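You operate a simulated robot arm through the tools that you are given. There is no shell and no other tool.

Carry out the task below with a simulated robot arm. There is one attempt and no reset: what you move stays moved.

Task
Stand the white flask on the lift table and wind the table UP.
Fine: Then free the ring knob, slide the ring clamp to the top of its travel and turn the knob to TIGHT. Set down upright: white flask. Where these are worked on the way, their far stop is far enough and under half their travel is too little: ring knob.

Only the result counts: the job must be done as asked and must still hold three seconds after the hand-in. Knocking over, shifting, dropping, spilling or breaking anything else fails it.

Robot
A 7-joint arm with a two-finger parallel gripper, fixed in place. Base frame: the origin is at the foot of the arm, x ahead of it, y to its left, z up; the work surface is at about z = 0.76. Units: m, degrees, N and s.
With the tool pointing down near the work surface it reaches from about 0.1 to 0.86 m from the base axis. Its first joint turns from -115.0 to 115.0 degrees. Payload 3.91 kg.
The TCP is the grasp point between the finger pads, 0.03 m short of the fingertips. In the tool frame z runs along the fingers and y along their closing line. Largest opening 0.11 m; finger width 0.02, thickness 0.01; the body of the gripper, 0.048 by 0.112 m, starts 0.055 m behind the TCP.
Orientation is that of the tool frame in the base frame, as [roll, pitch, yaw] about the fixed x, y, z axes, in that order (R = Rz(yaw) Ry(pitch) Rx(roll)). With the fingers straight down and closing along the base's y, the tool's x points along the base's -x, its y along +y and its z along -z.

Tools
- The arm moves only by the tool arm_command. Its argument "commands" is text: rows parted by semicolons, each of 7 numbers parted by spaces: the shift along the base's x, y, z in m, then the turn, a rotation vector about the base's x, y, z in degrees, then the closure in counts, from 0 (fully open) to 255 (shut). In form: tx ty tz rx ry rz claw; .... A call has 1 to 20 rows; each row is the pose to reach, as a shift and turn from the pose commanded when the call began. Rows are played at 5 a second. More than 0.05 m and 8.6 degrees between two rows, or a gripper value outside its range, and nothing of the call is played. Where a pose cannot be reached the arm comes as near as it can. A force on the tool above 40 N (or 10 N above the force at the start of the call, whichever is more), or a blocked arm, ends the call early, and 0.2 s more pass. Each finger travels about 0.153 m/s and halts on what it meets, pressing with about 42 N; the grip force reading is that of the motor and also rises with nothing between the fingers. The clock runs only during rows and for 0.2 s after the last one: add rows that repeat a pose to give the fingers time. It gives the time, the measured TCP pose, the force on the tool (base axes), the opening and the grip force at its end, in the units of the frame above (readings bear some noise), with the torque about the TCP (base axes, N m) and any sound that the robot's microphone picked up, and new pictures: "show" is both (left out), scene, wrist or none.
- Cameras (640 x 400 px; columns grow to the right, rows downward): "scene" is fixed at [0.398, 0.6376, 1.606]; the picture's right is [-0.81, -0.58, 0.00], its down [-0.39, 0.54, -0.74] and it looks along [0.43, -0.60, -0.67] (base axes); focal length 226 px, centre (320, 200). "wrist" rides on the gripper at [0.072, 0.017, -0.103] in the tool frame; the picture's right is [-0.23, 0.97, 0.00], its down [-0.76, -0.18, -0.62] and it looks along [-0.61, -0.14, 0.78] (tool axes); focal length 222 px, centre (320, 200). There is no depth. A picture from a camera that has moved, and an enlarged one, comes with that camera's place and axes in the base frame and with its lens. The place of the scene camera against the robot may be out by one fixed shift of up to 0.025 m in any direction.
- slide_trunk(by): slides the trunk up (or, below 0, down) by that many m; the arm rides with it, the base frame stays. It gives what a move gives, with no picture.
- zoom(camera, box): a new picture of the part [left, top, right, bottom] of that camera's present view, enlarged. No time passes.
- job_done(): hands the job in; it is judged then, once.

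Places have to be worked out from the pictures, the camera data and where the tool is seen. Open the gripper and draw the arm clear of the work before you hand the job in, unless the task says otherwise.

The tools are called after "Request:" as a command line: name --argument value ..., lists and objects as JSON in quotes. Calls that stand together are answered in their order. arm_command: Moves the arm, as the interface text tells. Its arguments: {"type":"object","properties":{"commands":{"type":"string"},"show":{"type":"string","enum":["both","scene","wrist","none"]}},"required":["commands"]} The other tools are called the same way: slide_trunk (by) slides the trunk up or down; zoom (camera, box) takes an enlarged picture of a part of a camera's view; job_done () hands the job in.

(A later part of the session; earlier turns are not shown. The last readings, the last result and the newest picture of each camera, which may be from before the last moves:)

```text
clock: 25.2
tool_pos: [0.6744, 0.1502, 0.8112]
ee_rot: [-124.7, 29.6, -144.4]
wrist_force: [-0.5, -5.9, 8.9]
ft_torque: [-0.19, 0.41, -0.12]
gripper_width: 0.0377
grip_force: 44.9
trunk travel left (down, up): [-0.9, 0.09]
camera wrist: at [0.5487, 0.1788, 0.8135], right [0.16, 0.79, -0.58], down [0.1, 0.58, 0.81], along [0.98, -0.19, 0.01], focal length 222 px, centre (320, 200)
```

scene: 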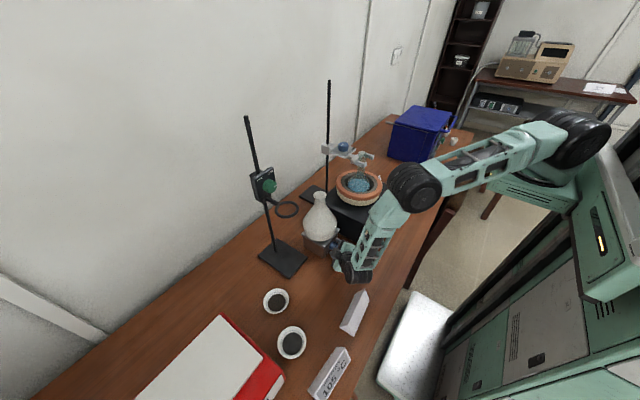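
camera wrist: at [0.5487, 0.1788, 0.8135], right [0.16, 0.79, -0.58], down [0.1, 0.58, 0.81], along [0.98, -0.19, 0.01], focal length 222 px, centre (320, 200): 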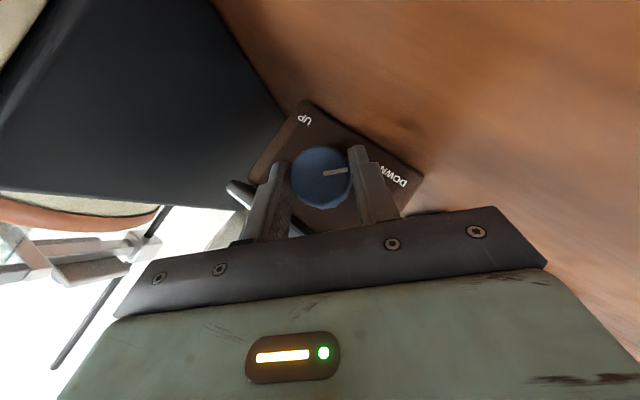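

Gripped at 0.038 m. I turn clockwise (positive about x), starting with 24° to see whether the knob follows and the table rises.

Request:
arm_command --commands "0 -0.0010 0.0009 8 0 0 255; 0 -0.0021 0.0016 16 0 0 255; 0 -0.0033 0.0022 24 0 0 255; 0 -0.0033 0.0022 24 0 0 255" --show "both"

Request:
zoom --camera "wrist" --box '[230, 90, 450, 250]'

Request:
zoom --camera "scene" --box '[300, 180, 420, 280]'

```text
clock: 26.2
tool_pos: [0.6738, 0.1488, 0.8122]
ee_rot: [-150.9, 41.1, -159.9]
wrist_force: [-4.2, -9.0, 6.3]
ft_torque: [-0.01, -0.71, -0.08]
gripper_width: 0.0375
grip_force: 44.7
trunk travel left (down, up): [-0.9, 0.09]
camera wrist: at [0.5486, 0.1719, 0.8266], right [0.16, 0.96, -0.21], down [0.1, 0.19, 0.98], along [0.98, -0.18, -0.06], focal length 222 px, centre (320, 200)
```

scene: 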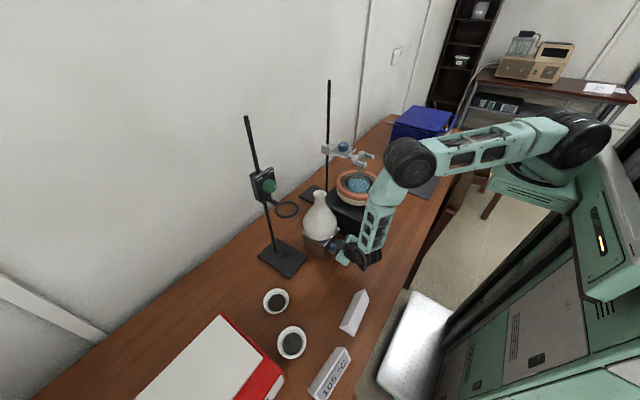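
wrist: 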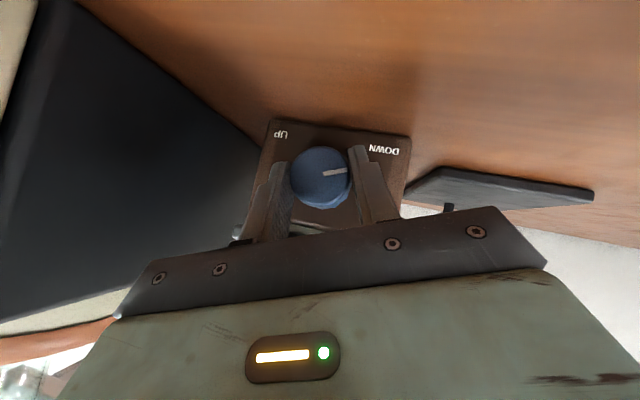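

```text
2.50 times, centred on (340, 170) of wrist
camera zoom: at [0.5486, 0.1719, 0.8266], right [0.16, 0.96, -0.21], down [0.1, 0.19, 0.98], along [0.98, -0.18, -0.06], focal length 555 px, centre (270, 275)
```

zoom: 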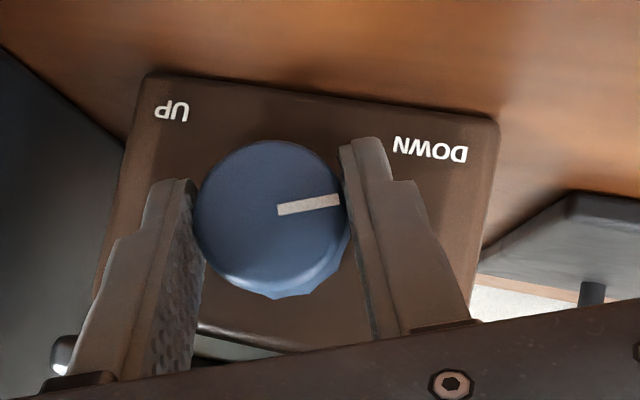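

```text
4.00 times, centred on (360, 230) of scene
camera zoom: at [0.398, 0.6376, 1.606], right [-0.81, -0.58, 0.0], down [-0.39, 0.54, -0.74], along [0.43, -0.6, -0.67], focal length 905 px, centre (160, 80)
```

zoom: 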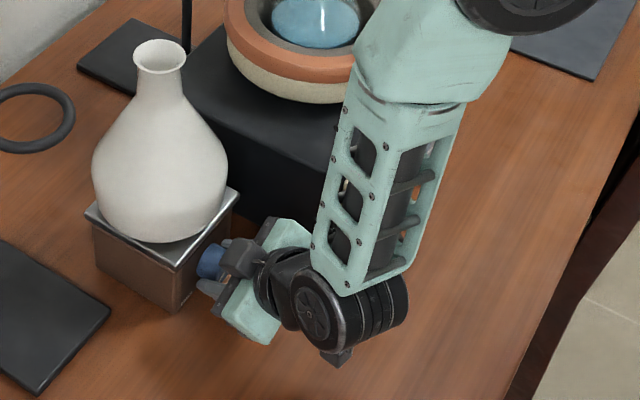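

The knob turns with the gripper. I keep the stroke below +25° to stay clear of the mantle, easing y slightly to relax the side force.

Request:
arm_command --commands "0 -0.0018 0.0008 8 0 0 255; 0 -0.0036 0.0013 16 0 0 255; 0 -0.0049 0.0014 24 0 0 255; 0 -0.0062 0.0012 32 0 0 255; 0 -0.0075 0.0009 40 0 0 255; 0 -0.0084 0.0005 46 0 0 255; 0 -0.0084 0.0005 46 0 0 255" --show "both"

Request:
zoom --camera "wrist" --box '[230, 90, 450, 250]'

Request:
zoom --camera "scene" --box '[300, 180, 420, 280]'

```text
clock: 27.9
tool_pos: [0.674, 0.1401, 0.8121]
ee_rot: [147.3, 40.0, 157.6]
wrist_force: [-8.1, -4.2, 5.2]
ft_torque: [0.05, 0.82, -0.09]
gripper_width: 0.0375
grip_force: 44.3
trunk travel left (down, up): [-0.9, 0.09]
camera wrist: at [0.5484, 0.147, 0.8393], right [0.16, 0.82, 0.55], down [0.1, -0.57, 0.82], along [0.98, -0.08, -0.17], focal length 222 px, centre (320, 200)
```

scene: 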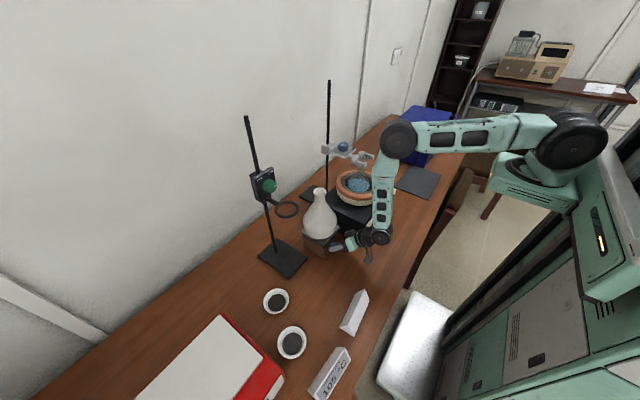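
wrist: 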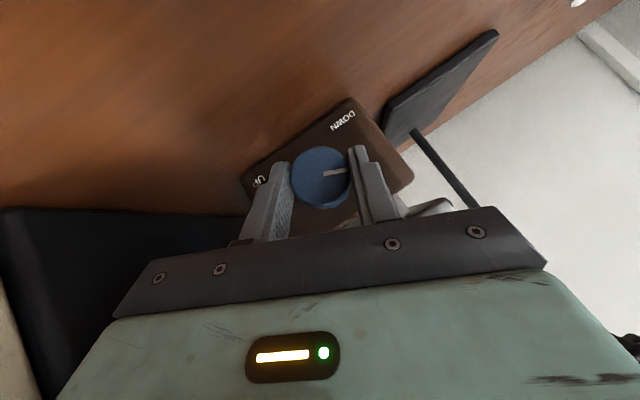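

```text
2.50 times, centred on (340, 170) of wrist
camera zoom: at [0.5484, 0.147, 0.8393], right [0.16, 0.82, 0.55], down [0.1, -0.57, 0.82], along [0.98, -0.08, -0.17], focal length 555 px, centre (270, 275)
```

zoom: 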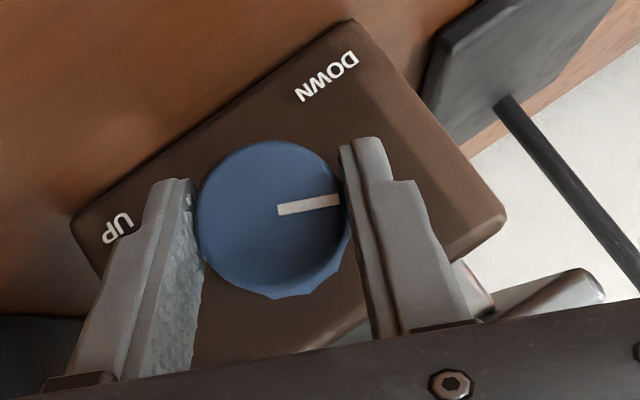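

```text
4.00 times, centred on (360, 230) of scene
camera zoom: at [0.398, 0.6376, 1.606], right [-0.81, -0.58, 0.0], down [-0.39, 0.54, -0.74], along [0.43, -0.6, -0.67], focal length 905 px, centre (160, 80)
```

zoom: 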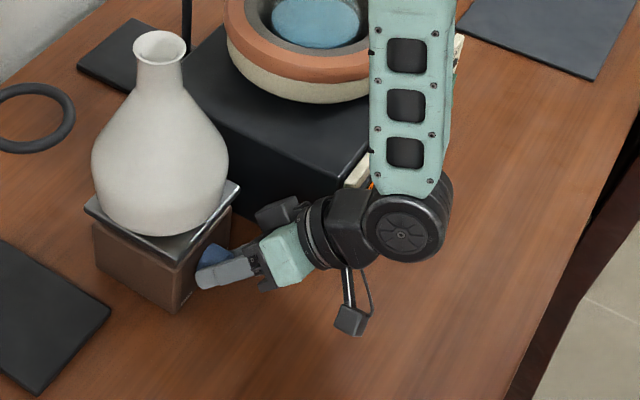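

One 70° stroke done and the plate has risen a little with the flask steady. I open, swing back around the knob to −45°, and check before re-gripping.

Request:
arm_command --commands "0 0 0 0 0 0 190; 0 0 0 0 0 0 139; -0.001 0 0 0 0 0 139; -0.002 0.0012 0.0005 -8 0 0 139; -0.002 0.0025 0.0008 -16 0 0 139; -0.002 0.0038 0.0009 -24 0 0 139; -0.002 0.0052 0.0008 -32 0 0 139; -0.002 0.0065 0.0006 -40 0 0 139; -0.002 0.0077 0.0001 -48 0 0 139; -0.002 0.0089 -0.0005 -56 0 0 139; -0.002 0.01 -0.0012 -64 0 0 139; -0.002 0.0107 -0.0019 -70 0 0 139; -0.002 0.0107 -0.0019 -70 0 0 139" --show "both"

Request:
zoom --camera "wrist" --box '[230, 90, 450, 250]'

```text
clock: 30.6
tool_pos: [0.6728, 0.1515, 0.8104]
ee_rot: [-124.6, 29.5, -144.5]
wrist_force: [0.4, 0.7, 0.0]
ft_torque: [0.01, -0.01, 0.02]
gripper_width: 0.0503
grip_force: 0.2
trunk travel left (down, up): [-0.9, 0.09]
camera wrist: at [0.5473, 0.1784, 0.8139], right [0.16, 0.79, -0.59], down [0.1, 0.58, 0.81], along [0.98, -0.19, 0.01], focal length 222 px, centre (320, 200)
```

scene: 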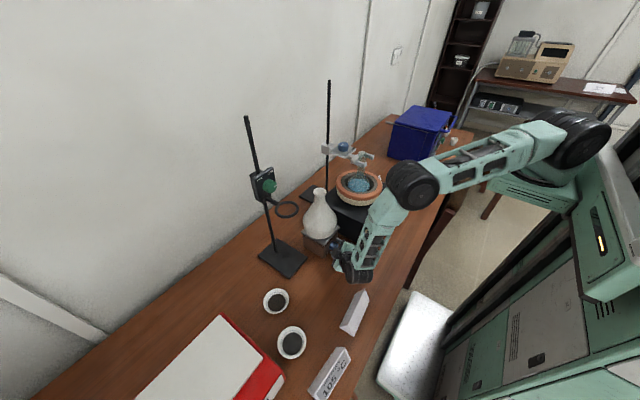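
wrist: 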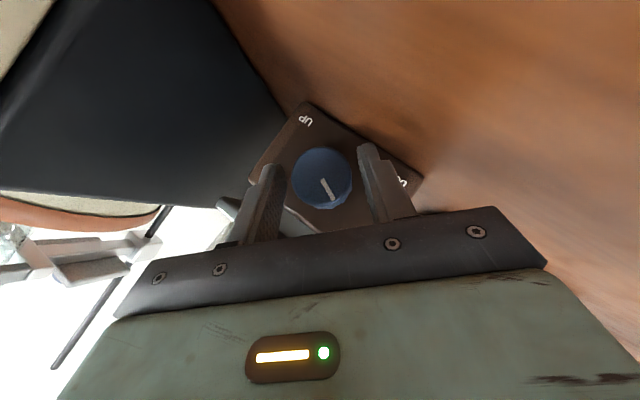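

```text
2.50 times, centred on (340, 170) of wrist
camera zoom: at [0.5473, 0.1784, 0.8139], right [0.16, 0.79, -0.59], down [0.1, 0.58, 0.81], along [0.98, -0.19, 0.01], focal length 555 px, centre (270, 275)
```

zoom: 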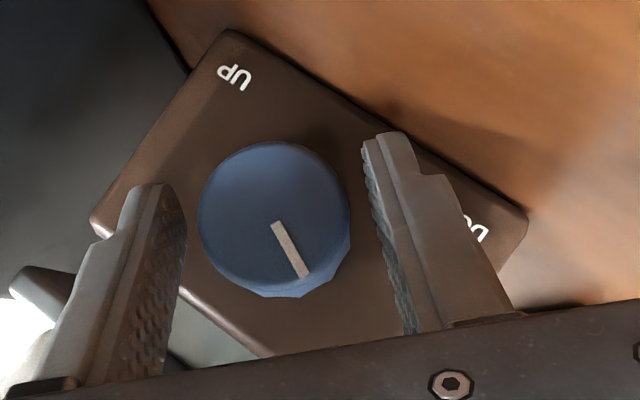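

The knob held its new angle, and the fingers straddle it cleanly. I close again and make a second 70° stroke.

Request:
arm_command --commands "0 -0.0008 0.0006 0 0 0 180; 0 -0.0008 0.0006 0 0 0 255; 0 -0.0008 0.0006 0 0 0 255; 0 -0.0008 0.0006 0 0 0 255; 0 -0.0018 0.0015 8 0 0 255; 0 -0.0029 0.0022 16 0 0 255; 0 -0.0041 0.0028 24 0 0 255; 0 -0.0054 0.0031 32 0 0 255; 0 -0.0067 0.0033 40 0 0 255; 0 -0.008 0.0034 48 0 0 255; 0 -0.0093 0.0032 56 0 0 255; 0 -0.0106 0.0029 64 0 0 255; 0 -0.0115 0.0025 70 0 0 255; 0 -0.0115 0.0025 70 0 0 255" --show "both"

Request:
zoom --camera "wrist" --box '[230, 90, 450, 250]'

Request:
zoom --camera "scene" --box '[300, 180, 420, 280]'

```text
clock: 33.6
tool_pos: [0.6726, 0.1392, 0.8124]
ee_rot: [147.3, 39.9, 157.7]
wrist_force: [2.0, 20.3, -22.1]
ft_torque: [0.07, 1.22, 0.41]
gripper_width: 0.0374
grip_force: 45.8
trunk travel left (down, up): [-0.9, 0.09]
camera wrist: at [0.547, 0.1468, 0.8397], right [0.16, 0.82, 0.55], down [0.1, -0.57, 0.82], along [0.98, -0.08, -0.17], focal length 222 px, centre (320, 200)
```

scene: 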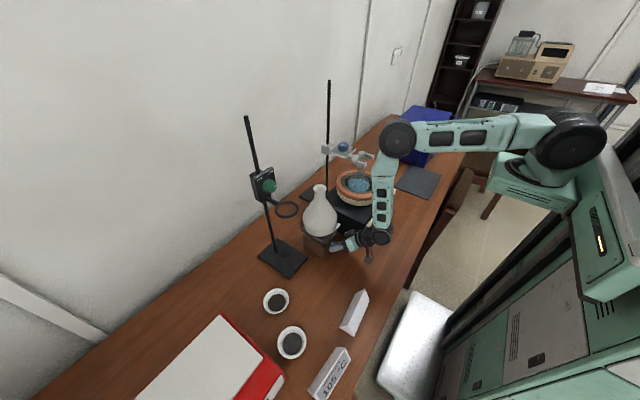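
wrist: 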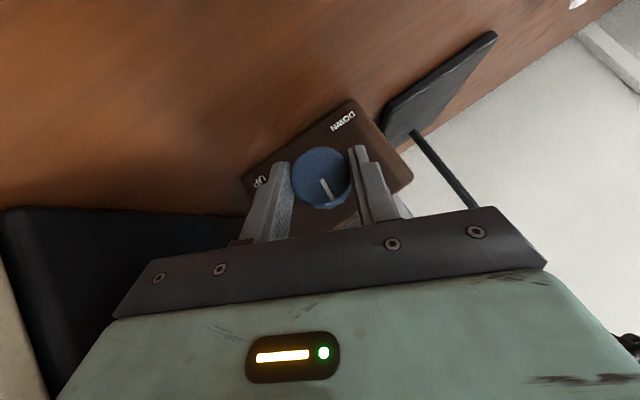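

```text
2.50 times, centred on (340, 170) of wrist
camera zoom: at [0.547, 0.1468, 0.8397], right [0.16, 0.82, 0.55], down [0.1, -0.57, 0.82], along [0.98, -0.08, -0.17], focal length 555 px, centre (270, 275)
```

zoom: 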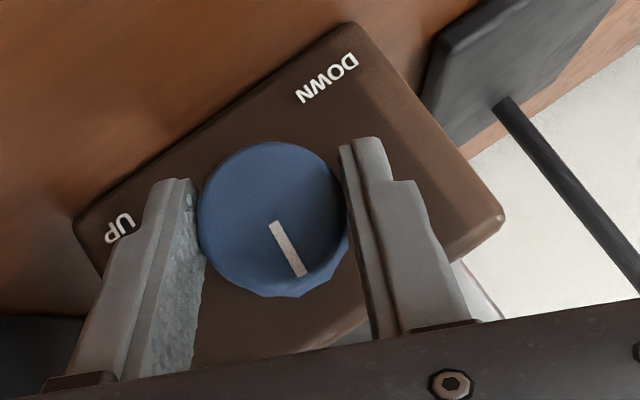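

```text
4.00 times, centred on (360, 230) of scene
camera zoom: at [0.398, 0.6376, 1.606], right [-0.81, -0.58, 0.0], down [-0.39, 0.54, -0.74], along [0.43, -0.6, -0.67], focal length 905 px, centre (160, 80)
```

zoom: 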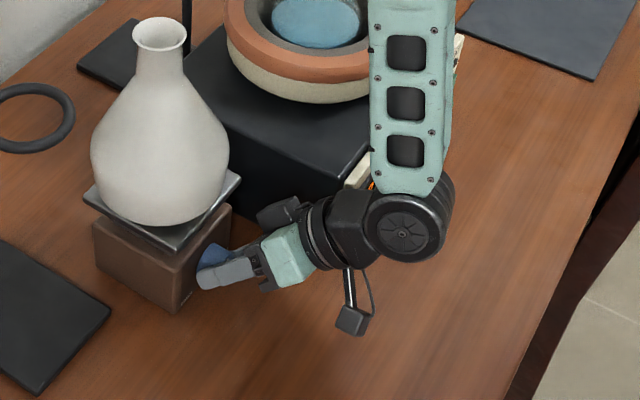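

The plate rose further; total turn is about 140°. The sideways 30 N shows my last offset was the wrong way, so I correct it as I swing back and re-grip.

Request:
arm_command --commands "0 0 0 0 0 0 190; 0 0 0 0 0 0 139; 0 0 0 0 0 0 139; 0 0.0014 0.0004 -8 0 0 139; 0 0.0028 0.0006 -16 0 0 139; 0 0.0043 0.0006 -24 0 0 139; 0 0.0058 0.0004 -32 0 0 139; 0 0.0072 0.0001 -40 0 0 139; 0 0.0086 -0.0005 -48 0 0 139; 0 0.0099 -0.0012 -56 0 0 139; 0 0.0112 -0.0021 -64 0 0 139; 0 0.0121 -0.0029 -70 0 0 139; 0 0.0121 -0.0029 -70 0 0 139; 0 0.0121 -0.0029 -70 0 0 190; 0 0.0121 -0.0029 -70 0 0 255; 0 0.0121 -0.0029 -70 0 0 255; 0 0.0121 -0.0029 -70 0 0 255" --show "wrist"

Request:
zoom --camera "wrist" --box '[230, 90, 450, 250]'

```text
clock: 37.2
tool_pos: [0.6724, 0.1519, 0.8109]
ee_rot: [-124.8, 29.5, -144.6]
wrist_force: [-2.4, -3.0, 7.6]
ft_torque: [-0.15, 0.19, -0.41]
gripper_width: 0.0373
grip_force: 45.0
trunk travel left (down, up): [-0.9, 0.09]
camera wrist: at [0.5476, 0.1788, 0.8135], right [0.16, 0.8, -0.58], down [0.1, 0.58, 0.81], along [0.98, -0.19, 0.01], focal length 222 px, centre (320, 200)
```

wrist: 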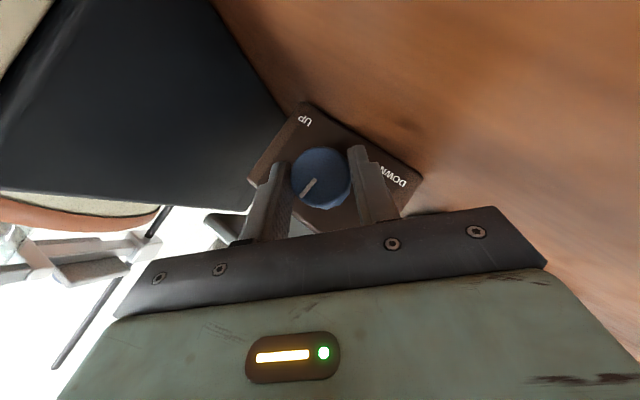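

```text
2.50 times, centred on (340, 170) of wrist
camera zoom: at [0.5476, 0.1788, 0.8135], right [0.16, 0.8, -0.58], down [0.1, 0.58, 0.81], along [0.98, -0.19, 0.01], focal length 555 px, centre (270, 275)
```

zoom: 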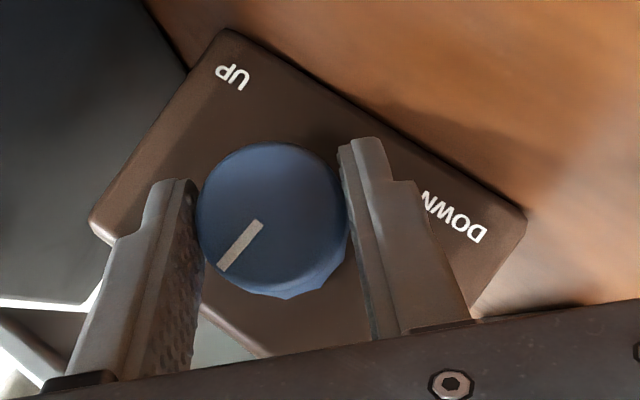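

Grip is good and the force is small. Third 70° stroke.

Request:
arm_command --commands "0 -0.0010 0.0009 8 0 0 255; 0 -0.0021 0.0016 16 0 0 255; 0 -0.0033 0.0022 24 0 0 255; 0 -0.0046 0.0025 32 0 0 255; 0 -0.0059 0.0027 40 0 0 255; 0 -0.0072 0.0028 48 0 0 255; 0 -0.0085 0.0026 56 0 0 255; 0 -0.0098 0.0023 64 0 0 255; 0 -0.0107 0.0019 70 0 0 255; 0 -0.0107 0.0019 70 0 0 255" --show "both"

Request:
zoom --camera "wrist" --box '[230, 90, 450, 250]'

Request:
zoom --camera "scene" --box '[300, 180, 420, 280]'

```text
clock: 39.5
tool_pos: [0.6733, 0.1405, 0.8127]
ee_rot: [147.3, 40.0, 157.6]
wrist_force: [1.1, -6.4, -3.2]
ft_torque: [-0.05, 0.33, 0.29]
gripper_width: 0.0374
grip_force: 44.7
trunk travel left (down, up): [-0.9, 0.09]
camera wrist: at [0.5472, 0.1471, 0.8393], right [0.16, 0.82, 0.55], down [0.1, -0.57, 0.82], along [0.98, -0.08, -0.17], focal length 222 px, centre (320, 200)
```

scene: 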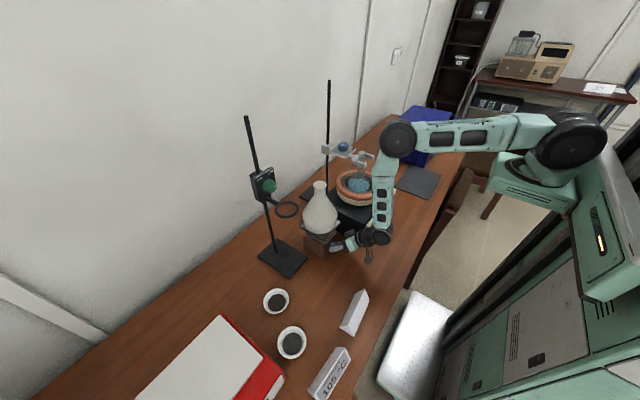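
wrist: 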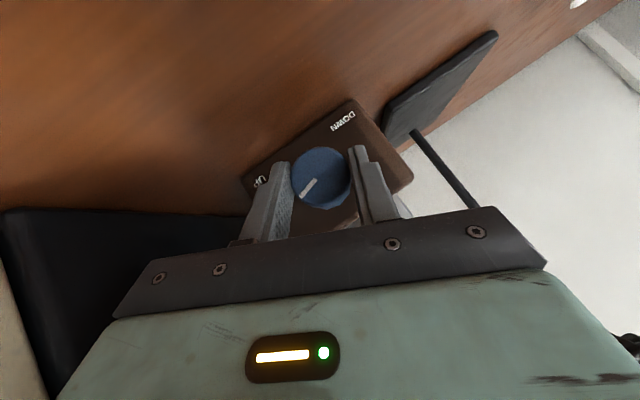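

```text
2.50 times, centred on (340, 170) of wrist
camera zoom: at [0.5472, 0.1471, 0.8393], right [0.16, 0.82, 0.55], down [0.1, -0.57, 0.82], along [0.98, -0.08, -0.17], focal length 555 px, centre (270, 275)
```

zoom: 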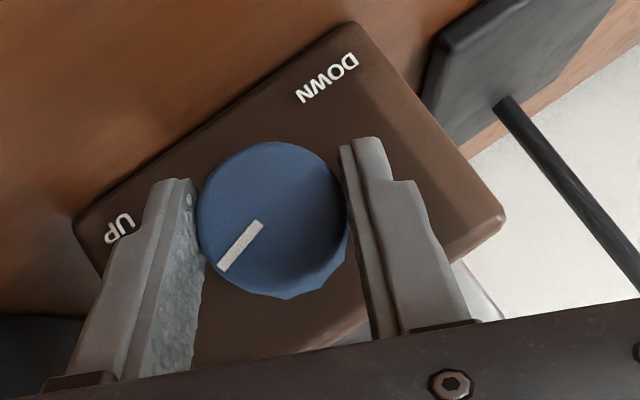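

```text
4.00 times, centred on (360, 230) of scene
camera zoom: at [0.398, 0.6376, 1.606], right [-0.81, -0.58, 0.0], down [-0.39, 0.54, -0.74], along [0.43, -0.6, -0.67], focal length 905 px, centre (160, 80)
```

zoom: 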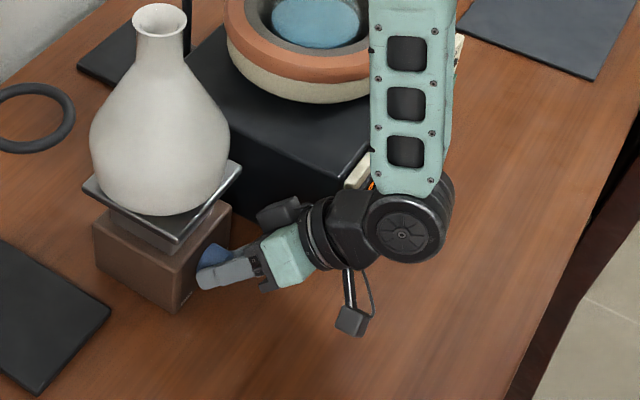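

The table is rising steadily, with about 210° turned and the pointer now just above 3 o'clock. I swing back and re-grip for the last part.

Request:
arm_command --commands "0 0 0 0 0 0 190; 0 0 0 0 0 0 139; 0 0 0 0 0 0 139; 0 0.0012 0.0005 -8 0 0 139; 0 0.0025 0.0008 -16 0 0 139; 0 0.0038 0.0009 -24 0 0 139; 0 0.0052 0.0008 -32 0 0 139; 0 0.0065 0.0006 -40 0 0 139; 0 0.0077 0.0001 -48 0 0 139; 0 0.0089 -0.0005 -56 0 0 139; 0 0.01 -0.0012 -64 0 0 139; 0 0.0107 -0.0019 -70 0 0 139; 0 0.0107 -0.0019 -70 0 0 139; 0 0.0107 -0.0019 -70 0 0 190; 0 0.0107 -0.0019 -70 0 0 255; 0 0.0107 -0.0019 -70 0 0 255; 0 0.0107 -0.0019 -70 0 0 255" --show "wrist"

Request:
zoom --camera "wrist" --box '[230, 90, 450, 250]'

```text
clock: 43.0
tool_pos: [0.6717, 0.1518, 0.8113]
ee_rot: [-124.7, 29.7, -144.6]
wrist_force: [1.5, 3.5, -2.1]
ft_torque: [-0.09, 0.08, -0.22]
gripper_width: 0.0373
grip_force: 44.2
trunk travel left (down, up): [-0.9, 0.09]
camera wrist: at [0.547, 0.179, 0.814], right [0.16, 0.8, -0.58], down [0.1, 0.58, 0.81], along [0.98, -0.19, 0.01], focal length 222 px, centre (320, 200)
```

wrist: 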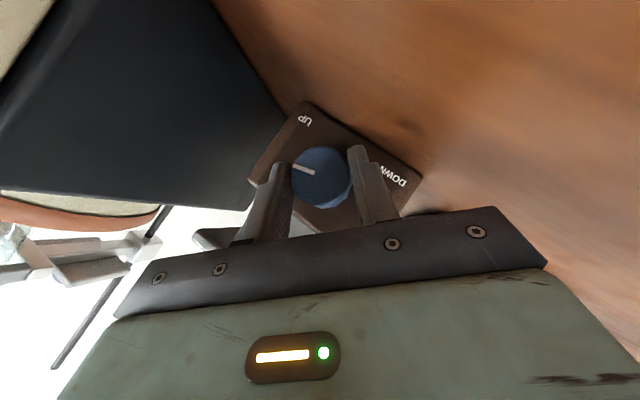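

```text
2.50 times, centred on (340, 170) of wrist
camera zoom: at [0.547, 0.179, 0.814], right [0.16, 0.8, -0.58], down [0.1, 0.58, 0.81], along [0.98, -0.19, 0.01], focal length 555 px, centre (270, 275)
```

zoom: 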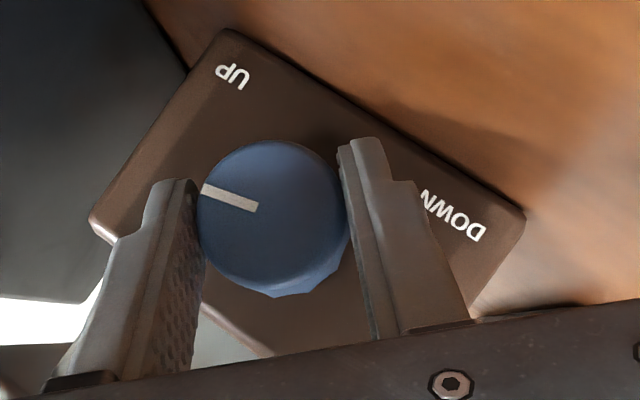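

Gripped with little side force. I turn another 48° now, then probe for the stop in small steps.

Request:
arm_command --commands "0 -0.0010 0.0009 8 0 0 255; 0 -0.0021 0.0016 16 0 0 255; 0 -0.0033 0.0022 24 0 0 255; 0 -0.0046 0.0025 32 0 0 255; 0 -0.0059 0.0027 40 0 0 255; 0 -0.0072 0.0028 48 0 0 255; 0 -0.0072 0.0028 48 0 0 255" --show "both"

Request:
zoom --camera "wrist" --box '[230, 90, 450, 250]'

```text
clock: 44.6
tool_pos: [0.6719, 0.1445, 0.8135]
ee_rot: [176.7, 45.0, 177.6]
wrist_force: [-2.6, -6.0, 0.8]
ft_torque: [-0.1, -0.01, 0.27]
gripper_width: 0.0373
grip_force: 44.5
trunk travel left (down, up): [-0.9, 0.09]
camera wrist: at [0.5468, 0.1602, 0.8362], right [0.16, 0.97, 0.2], down [0.1, -0.22, 0.97], along [0.98, -0.14, -0.13], focal length 222 px, centre (320, 200)
```

scene: 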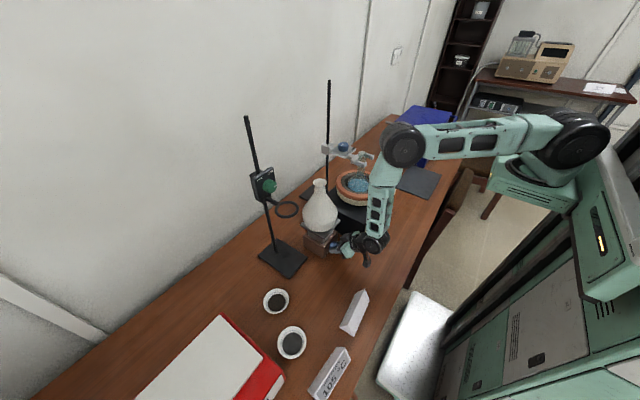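
wrist: 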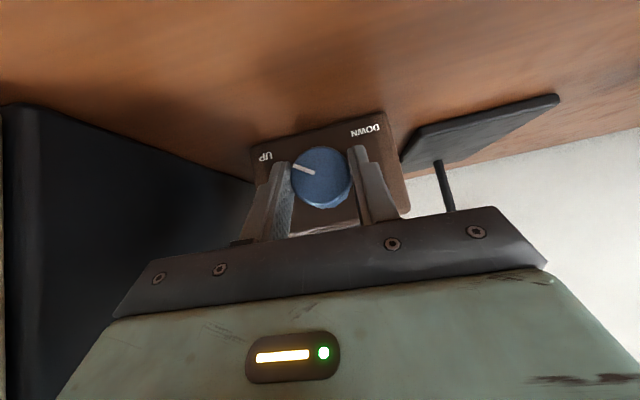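

```text
2.50 times, centred on (340, 170) of wrist
camera zoom: at [0.5468, 0.1602, 0.8362], right [0.16, 0.97, 0.2], down [0.1, -0.22, 0.97], along [0.98, -0.14, -0.13], focal length 555 px, centre (270, 275)
```

zoom: 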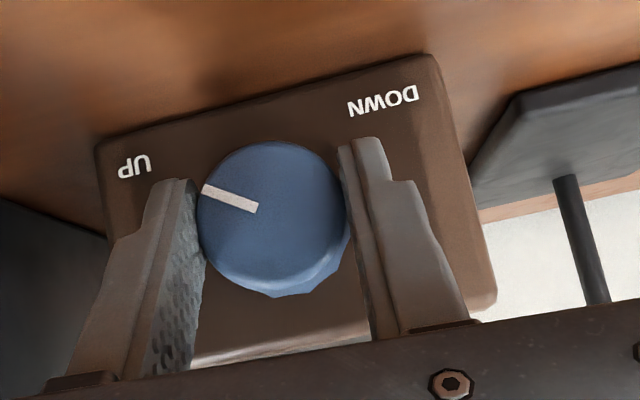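

About 258° turned; the pointer is some 34° below horizontal, nearly at UP. I go on in 4° steps and watch the torque.

Request:
arm_command --commands "0 -0.0007 -0.0001 4 0 0 255; 0 -0.0013 -0.0002 8 0 0 255; 0 -0.002 -0.0003 12 0 0 255; 0 -0.002 -0.0003 12 0 0 255" --show "wrist"

Request:
zoom --camera "wrist" --box '[230, 90, 450, 250]'

Request:
zoom --camera "scene" --box '[290, 160, 410, 280]'

```text
clock: 45.6
tool_pos: [0.6737, 0.1424, 0.8142]
ee_rot: [160.1, 43.2, 166.1]
wrist_force: [-8.3, -9.6, 3.8]
ft_torque: [-0.54, -0.74, -0.4]
gripper_width: 0.0376
grip_force: 45.1
trunk travel left (down, up): [-0.9, 0.09]
camera wrist: at [0.5467, 0.1531, 0.8386], right [0.16, 0.9, 0.4], down [0.1, -0.41, 0.9], along [0.98, -0.11, -0.16], focal length 222 px, centre (320, 200)
```

wrist: 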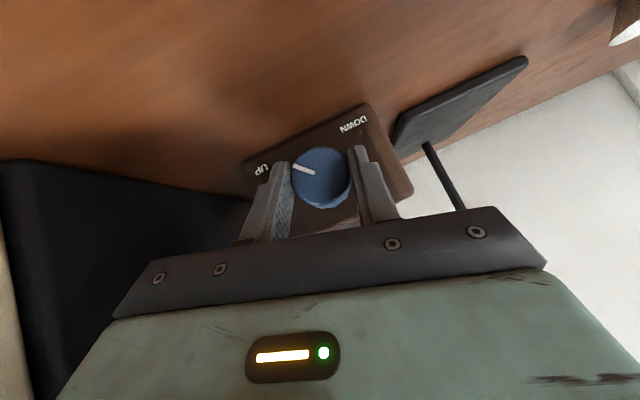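

```text
2.50 times, centred on (340, 170) of wrist
camera zoom: at [0.5467, 0.1531, 0.8386], right [0.16, 0.9, 0.4], down [0.1, -0.41, 0.9], along [0.98, -0.11, -0.16], focal length 555 px, centre (270, 275)
```

zoom: 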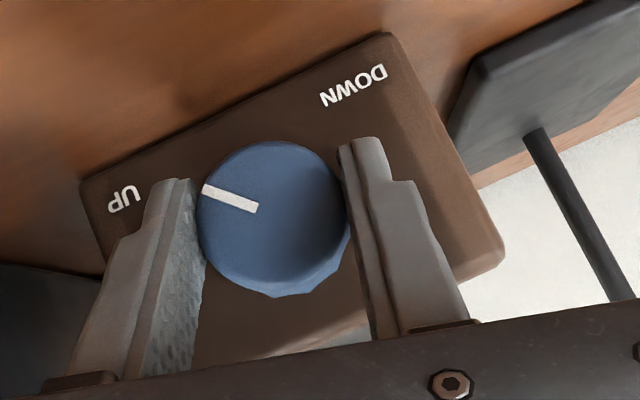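

```text
3.33 times, centred on (350, 220) of scene
camera zoom: at [0.398, 0.6376, 1.606], right [-0.81, -0.58, 0.0], down [-0.39, 0.54, -0.74], along [0.43, -0.6, -0.67], focal length 754 px, centre (220, 133)
```

zoom: 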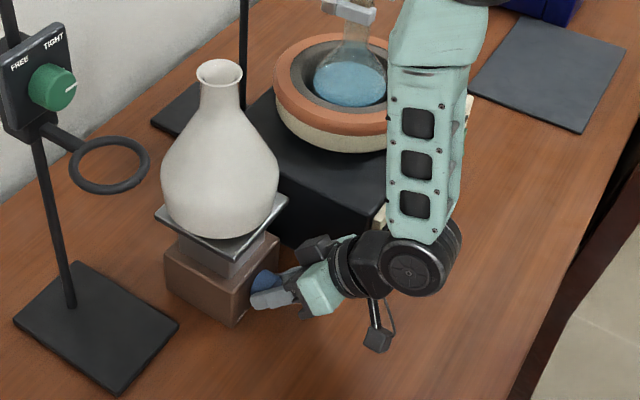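

Torque about x jumped to −0.54 N m, which suggests the stop. I push 4° more to confirm.

Request:
arm_command --commands "0 -0.0003 -0.0001 2 0 0 255; 0 -0.0006 -0.0002 4 0 0 255; 0 -0.0006 -0.0002 4 0 0 255" --show "wrist"

Request:
zoom --camera "wrist" --box '[230, 90, 450, 250]'

```text
clock: 46.5
tool_pos: [0.6729, 0.1418, 0.8125]
ee_rot: [154.9, 42.0, 162.7]
wrist_force: [-8.0, -11.6, 4.1]
ft_torque: [-0.86, 0.23, -0.48]
gripper_width: 0.0377
grip_force: 45.0
trunk travel left (down, up): [-0.9, 0.09]
camera wrist: at [0.547, 0.1508, 0.8388], right [0.16, 0.87, 0.46], down [0.1, -0.48, 0.87], along [0.98, -0.1, -0.16], focal length 222 px, centre (320, 200)
```

wrist: 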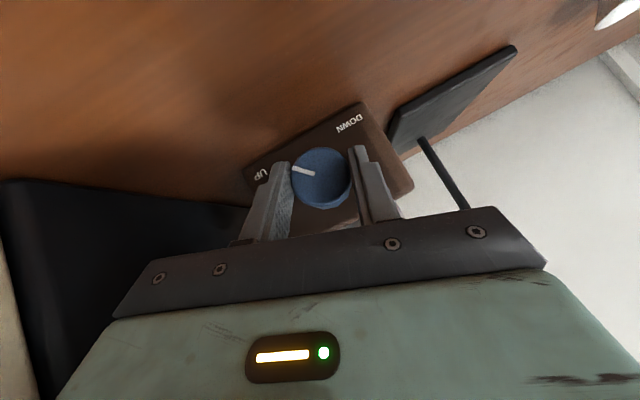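

```text
2.50 times, centred on (340, 170) of wrist
camera zoom: at [0.547, 0.1508, 0.8388], right [0.16, 0.87, 0.46], down [0.1, -0.48, 0.87], along [0.98, -0.1, -0.16], focal length 555 px, centre (270, 275)
```

zoom: 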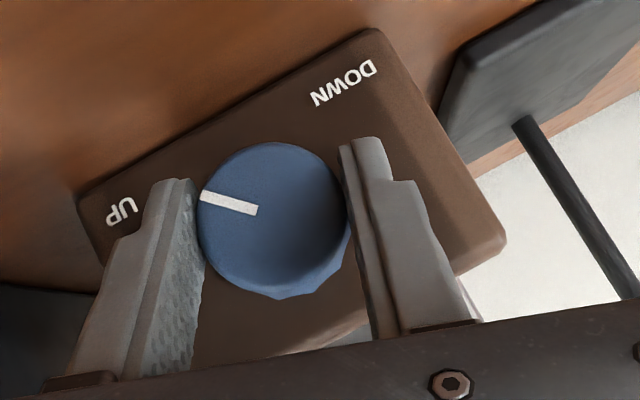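

The pointer slipped a few degrees relative to the fingers and torque hit −0.86, so the knob is at its UP stop. I open and back straight off.

Request:
arm_command --commands "0 0 0 0 0 0 190; 0 0 0 0 0 0 139; 0 0 0 0 0 0 139; -0.02 0 0 0 0 0 139; -0.04 0 0 0 0 0 139; -0.07 0 0.005 0 0 0 139; -0.1 0.005 0.01 0 0 0 139; -0.1 0.005 0.01 0 0 0 139" --show "both"

Request:
zoom --camera "scene" --box '[290, 160, 410, 280]'

Request:
zoom --camera "wrist" --box '[230, 90, 450, 250]'

```text
clock: 48.2
tool_pos: [0.5725, 0.1481, 0.8242]
ee_rot: [154.8, 42.0, 162.6]
wrist_force: [-0.1, -0.2, 0.5]
ft_torque: [-0.02, 0.01, 0.0]
gripper_width: 0.0501
grip_force: 0.0
trunk travel left (down, up): [-0.9, 0.09]
camera wrist: at [0.4479, 0.1565, 0.85], right [0.16, 0.87, 0.46], down [0.1, -0.48, 0.87], along [0.98, -0.1, -0.16], focal length 222 px, centre (320, 200)
```

scene: 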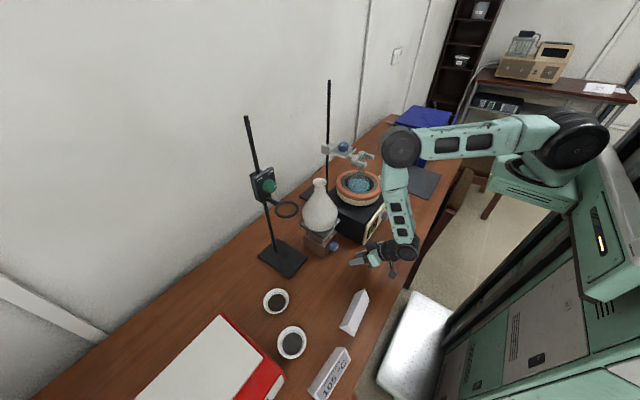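
wrist: 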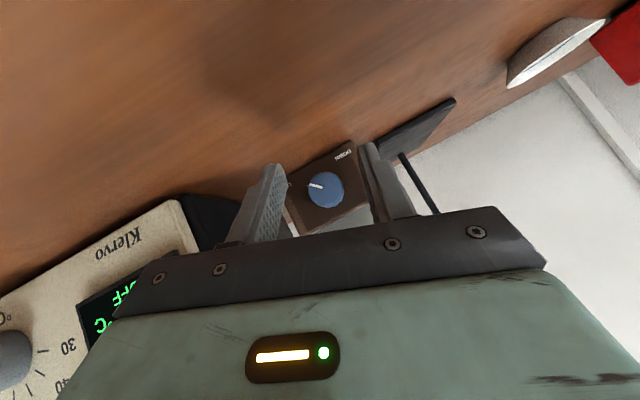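

```text
3.33 times, centred on (350, 220) of scene
camera zoom: at [0.398, 0.6376, 1.606], right [-0.81, -0.58, 0.0], down [-0.39, 0.54, -0.74], along [0.43, -0.6, -0.67], focal length 754 px, centre (220, 133)
```

zoom: 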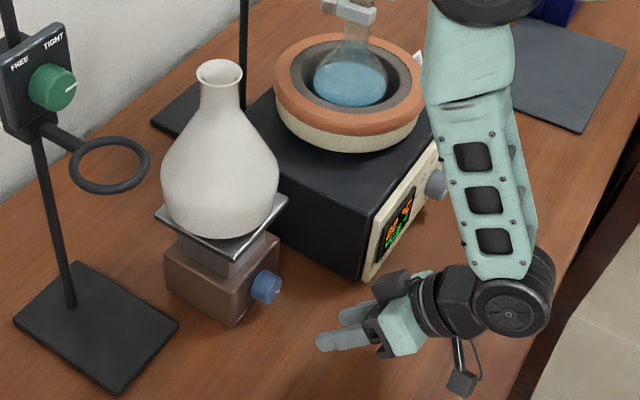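

```text
2.50 times, centred on (340, 170) of wrist
camera zoom: at [0.4479, 0.1565, 0.85], right [0.16, 0.87, 0.46], down [0.1, -0.48, 0.87], along [0.98, -0.1, -0.16], focal length 555 px, centre (270, 275)
```

zoom: 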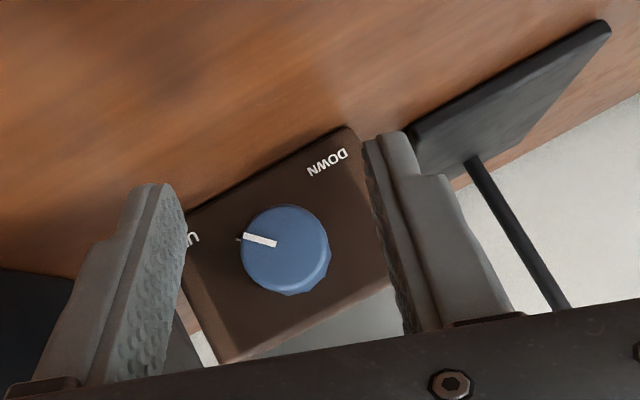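

The pointer is on the UP tick, the table is raised and the flask stands on it. Now I un-roll the tool and climb toward the ring clamp, moving left as I go.

Request:
arm_command --commands "0 0.005 0.03 -4 0 0 139; 0 0.01 0.06 -8 0 0 60; 0 0.02 0.1 -14 0 0 0; 0 0.035 0.14 -19 0 0 0; 0.005 0.05 0.18 -19 0 0 0; 0.01 0.065 0.22 -19 0 0 0; 0.02 0.08 0.26 -19 0 0 0; 0.03 0.1 0.3 -19 0 0 0; 0.04 0.12 0.33 -19 0 0 0; 0.04 0.12 0.33 -19 0 0 0" --show "both"

```text
clock: 50.5
tool_pos: [0.6121, 0.2651, 1.1523]
ee_rot: [-179.1, 45.0, -179.4]
wrist_force: [-0.6, -0.7, 0.8]
ft_torque: [0.0, 0.0, 0.03]
gripper_width: 0.1098
grip_force: 0.0
trunk travel left (down, up): [-0.9, 0.09]
camera wrist: at [0.4873, 0.2822, 1.1741], right [0.16, 0.98, 0.15], down [0.1, -0.17, 0.98], along [0.98, -0.14, -0.12], focal length 222 px, centre (320, 200)
```

scene: 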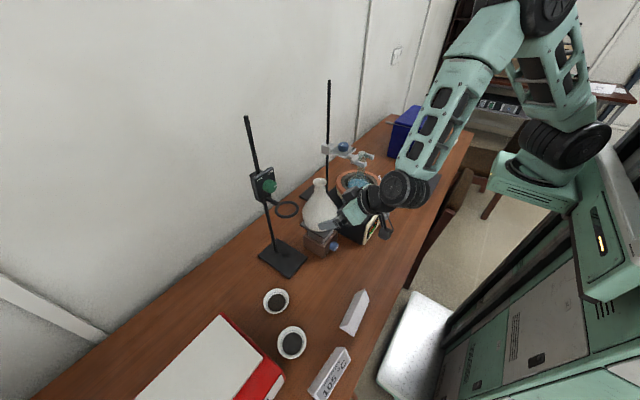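
wrist: 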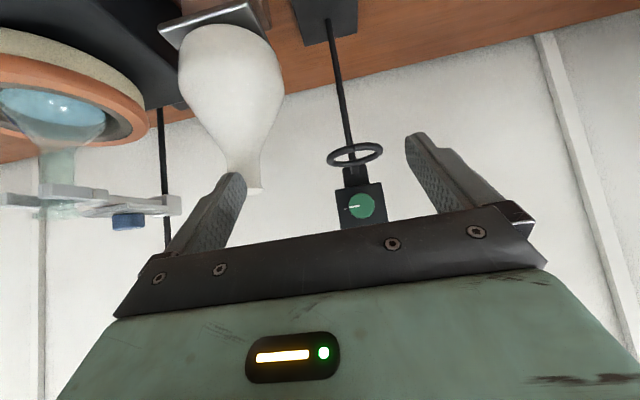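

The ring clamp with its green knob is in view. I raise a bit more so the gripper bar does not hide the panel.

Request:
arm_command --commands "0 0.005 0.04 0 0 0 0; 0 0.01 0.08 0 0 0 0; 0 0.015 0.11 0 0 0 0; 0 0.015 0.11 0 0 0 0" --show "both"

Request:
zoom --camera "wrist" --box '[260, 60, 440, 220]'

Request:
zoom --camera "scene" --box '[240, 150, 310, 230]'

```text
clock: 51.5
tool_pos: [0.612, 0.2812, 1.2632]
ee_rot: [-179.0, 44.9, -179.3]
wrist_force: [-0.1, -0.4, -0.8]
ft_torque: [0.0, 0.03, 0.01]
gripper_width: 0.11
grip_force: 0.0
trunk travel left (down, up): [-0.9, 0.09]
camera wrist: at [0.4865, 0.2979, 1.2853], right [0.16, 0.98, 0.15], down [0.1, -0.17, 0.98], along [0.98, -0.14, -0.12], focal length 222 px, centre (320, 200)
```

scene: 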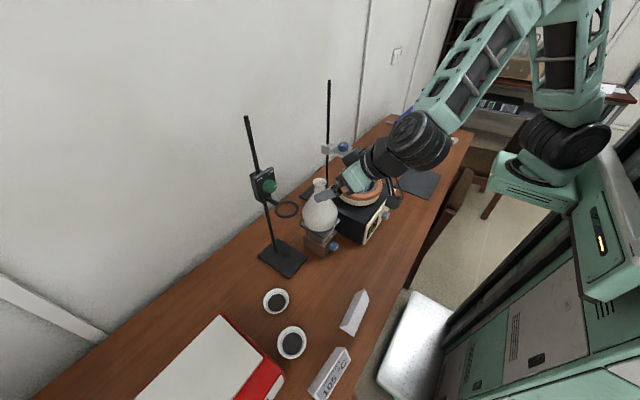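
wrist: 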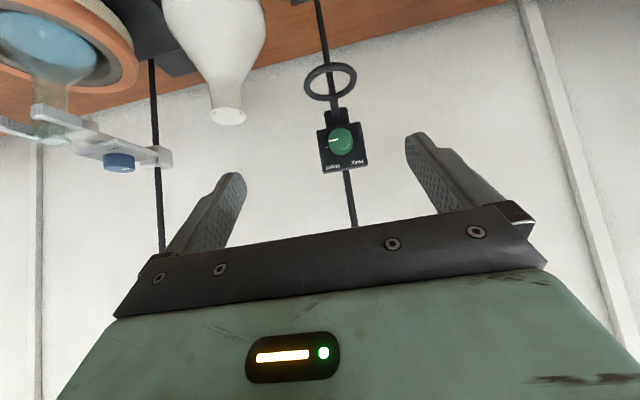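

```text
2.50 times, centred on (350, 140) of wrist
camera zoom: at [0.4865, 0.2979, 1.2853], right [0.16, 0.98, 0.15], down [0.1, -0.17, 0.98], along [0.98, -0.14, -0.12], focal length 555 px, centre (245, 350)
```

zoom: 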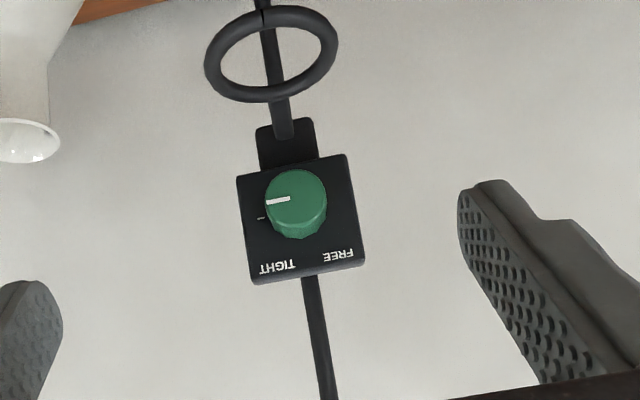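

```text
5.00 times, centred on (275, 190) of scene
camera zoom: at [0.398, 0.6376, 1.606], right [-0.81, -0.58, 0.0], down [-0.39, 0.54, -0.74], along [0.43, -0.6, -0.67], focal length 1131 px, centre (545, 250)
```

zoom: 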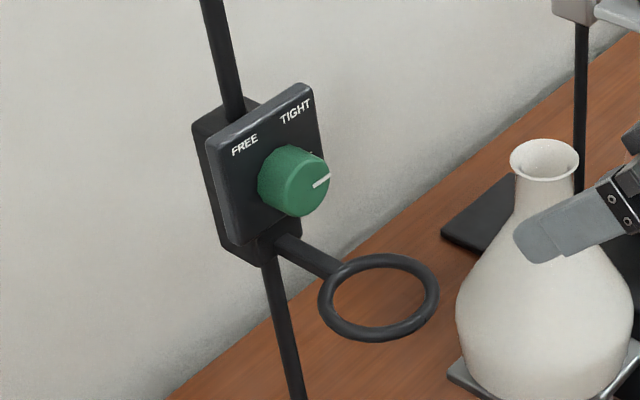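

The knob points at the TIGHT tick (3 o'clock), so FREE lies counter-clockwise, which is negative about x. I place the knob face at about (0.831, 0.296, 1.153), with the ring about 0.07 below it. I roll the tool to +45° here in free space.

Request:
arm_command --commands "0 0 0 8 0 0 0; 0 0 0 16 0 0 139; 0 0 0 24 0 0 139; 0 0 0 32 0 0 139; 0 0 0 40 0 0 139; 0 0 0 45 0 0 139; 0 0 0 45 0 0 139" --show "both"

```text
clock: 53.0
tool_pos: [0.6135, 0.2807, 1.2639]
ee_rot: [126.0, 30.2, 145.1]
wrist_force: [-0.5, 0.3, 0.0]
ft_torque: [0.01, 0.0, -0.03]
gripper_width: 0.0501
grip_force: 0.0
trunk travel left (down, up): [-0.9, 0.09]
camera wrist: at [0.4876, 0.2783, 1.2902], right [0.16, 0.58, 0.8], down [0.1, -0.81, 0.58], along [0.98, -0.01, -0.19], focal length 222 px, centre (320, 200)
```

scene: 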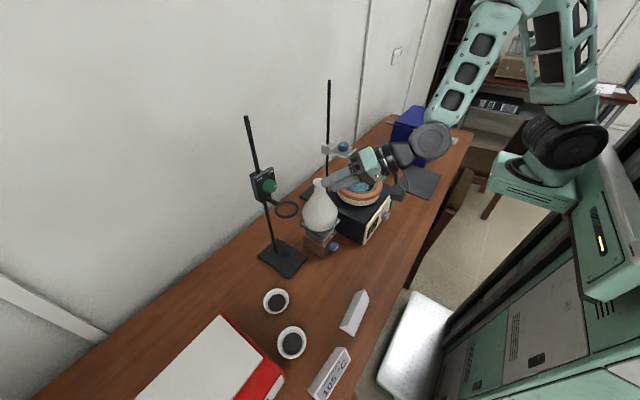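
wrist: 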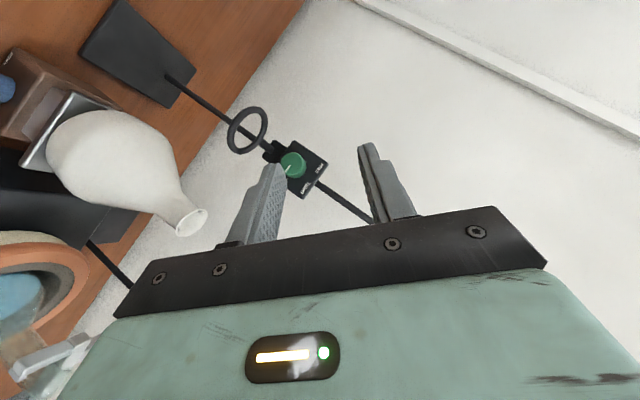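

The roll is good and everything is clear. I move to an approach point in front of the green knob, stopping short of it.

Request:
arm_command --commands "0.02 0.001 -0.03 0 0 0 139; 0.05 0.003 -0.06 0 0 0 139; 0.08 0.005 -0.085 0 0 0 139; 0.11 0.006 -0.102 0 0 0 139; 0.14 0.006 -0.102 0 0 0 139; 0.14 0.006 -0.102 0 0 0 139" --show "both"

Request:
zoom --camera "wrist" --box '[230, 90, 450, 250]'

Request:
zoom --camera "scene" --box '[240, 130, 380, 240]'

```text
clock: 54.5
tool_pos: [0.7521, 0.2867, 1.1618]
ee_rot: [125.9, 30.3, 145.1]
wrist_force: [1.0, 0.9, 0.1]
ft_torque: [0.0, 0.0, 0.03]
gripper_width: 0.0503
grip_force: 0.1
trunk travel left (down, up): [-0.9, 0.09]
camera wrist: at [0.6266, 0.2827, 1.1884], right [0.16, 0.58, 0.8], down [0.1, -0.81, 0.58], along [0.98, -0.01, -0.19], focal length 222 px, centre (320, 200)
```

scene: 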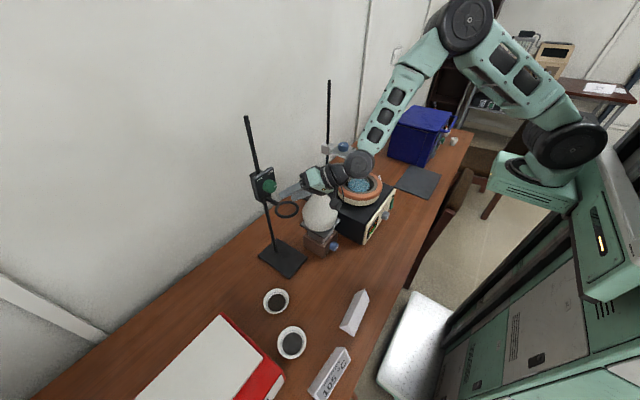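
wrist: 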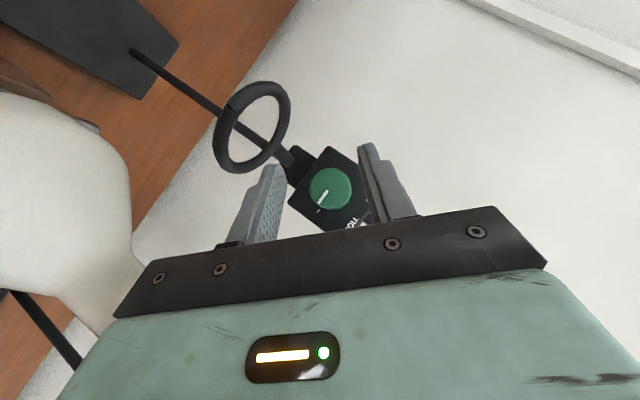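

```text
2.50 times, centred on (340, 170) of wrist
camera zoom: at [0.6266, 0.2827, 1.1884], right [0.16, 0.58, 0.8], down [0.1, -0.81, 0.58], along [0.98, -0.01, -0.19], focal length 555 px, centre (270, 275)
```

zoom: 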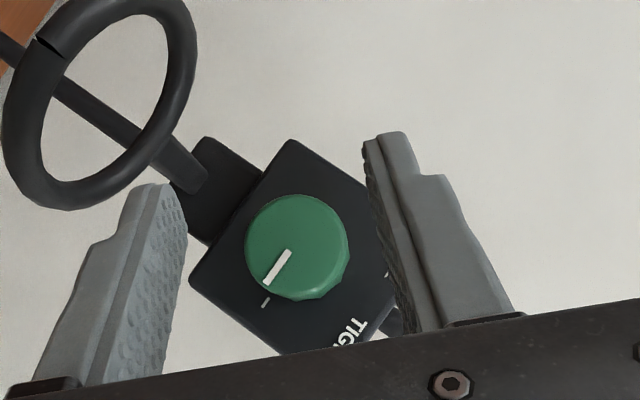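

```text
3.64 times, centred on (310, 185) of scene
camera zoom: at [0.398, 0.6376, 1.606], right [-0.81, -0.58, 0.0], down [-0.39, 0.54, -0.74], along [0.43, -0.6, -0.67], focal length 823 px, centre (356, 254)
```

zoom: 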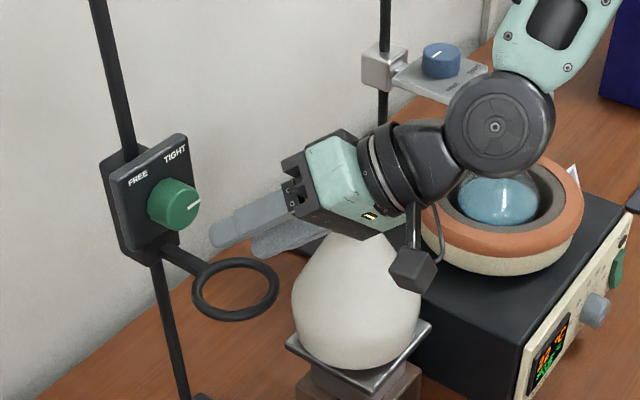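

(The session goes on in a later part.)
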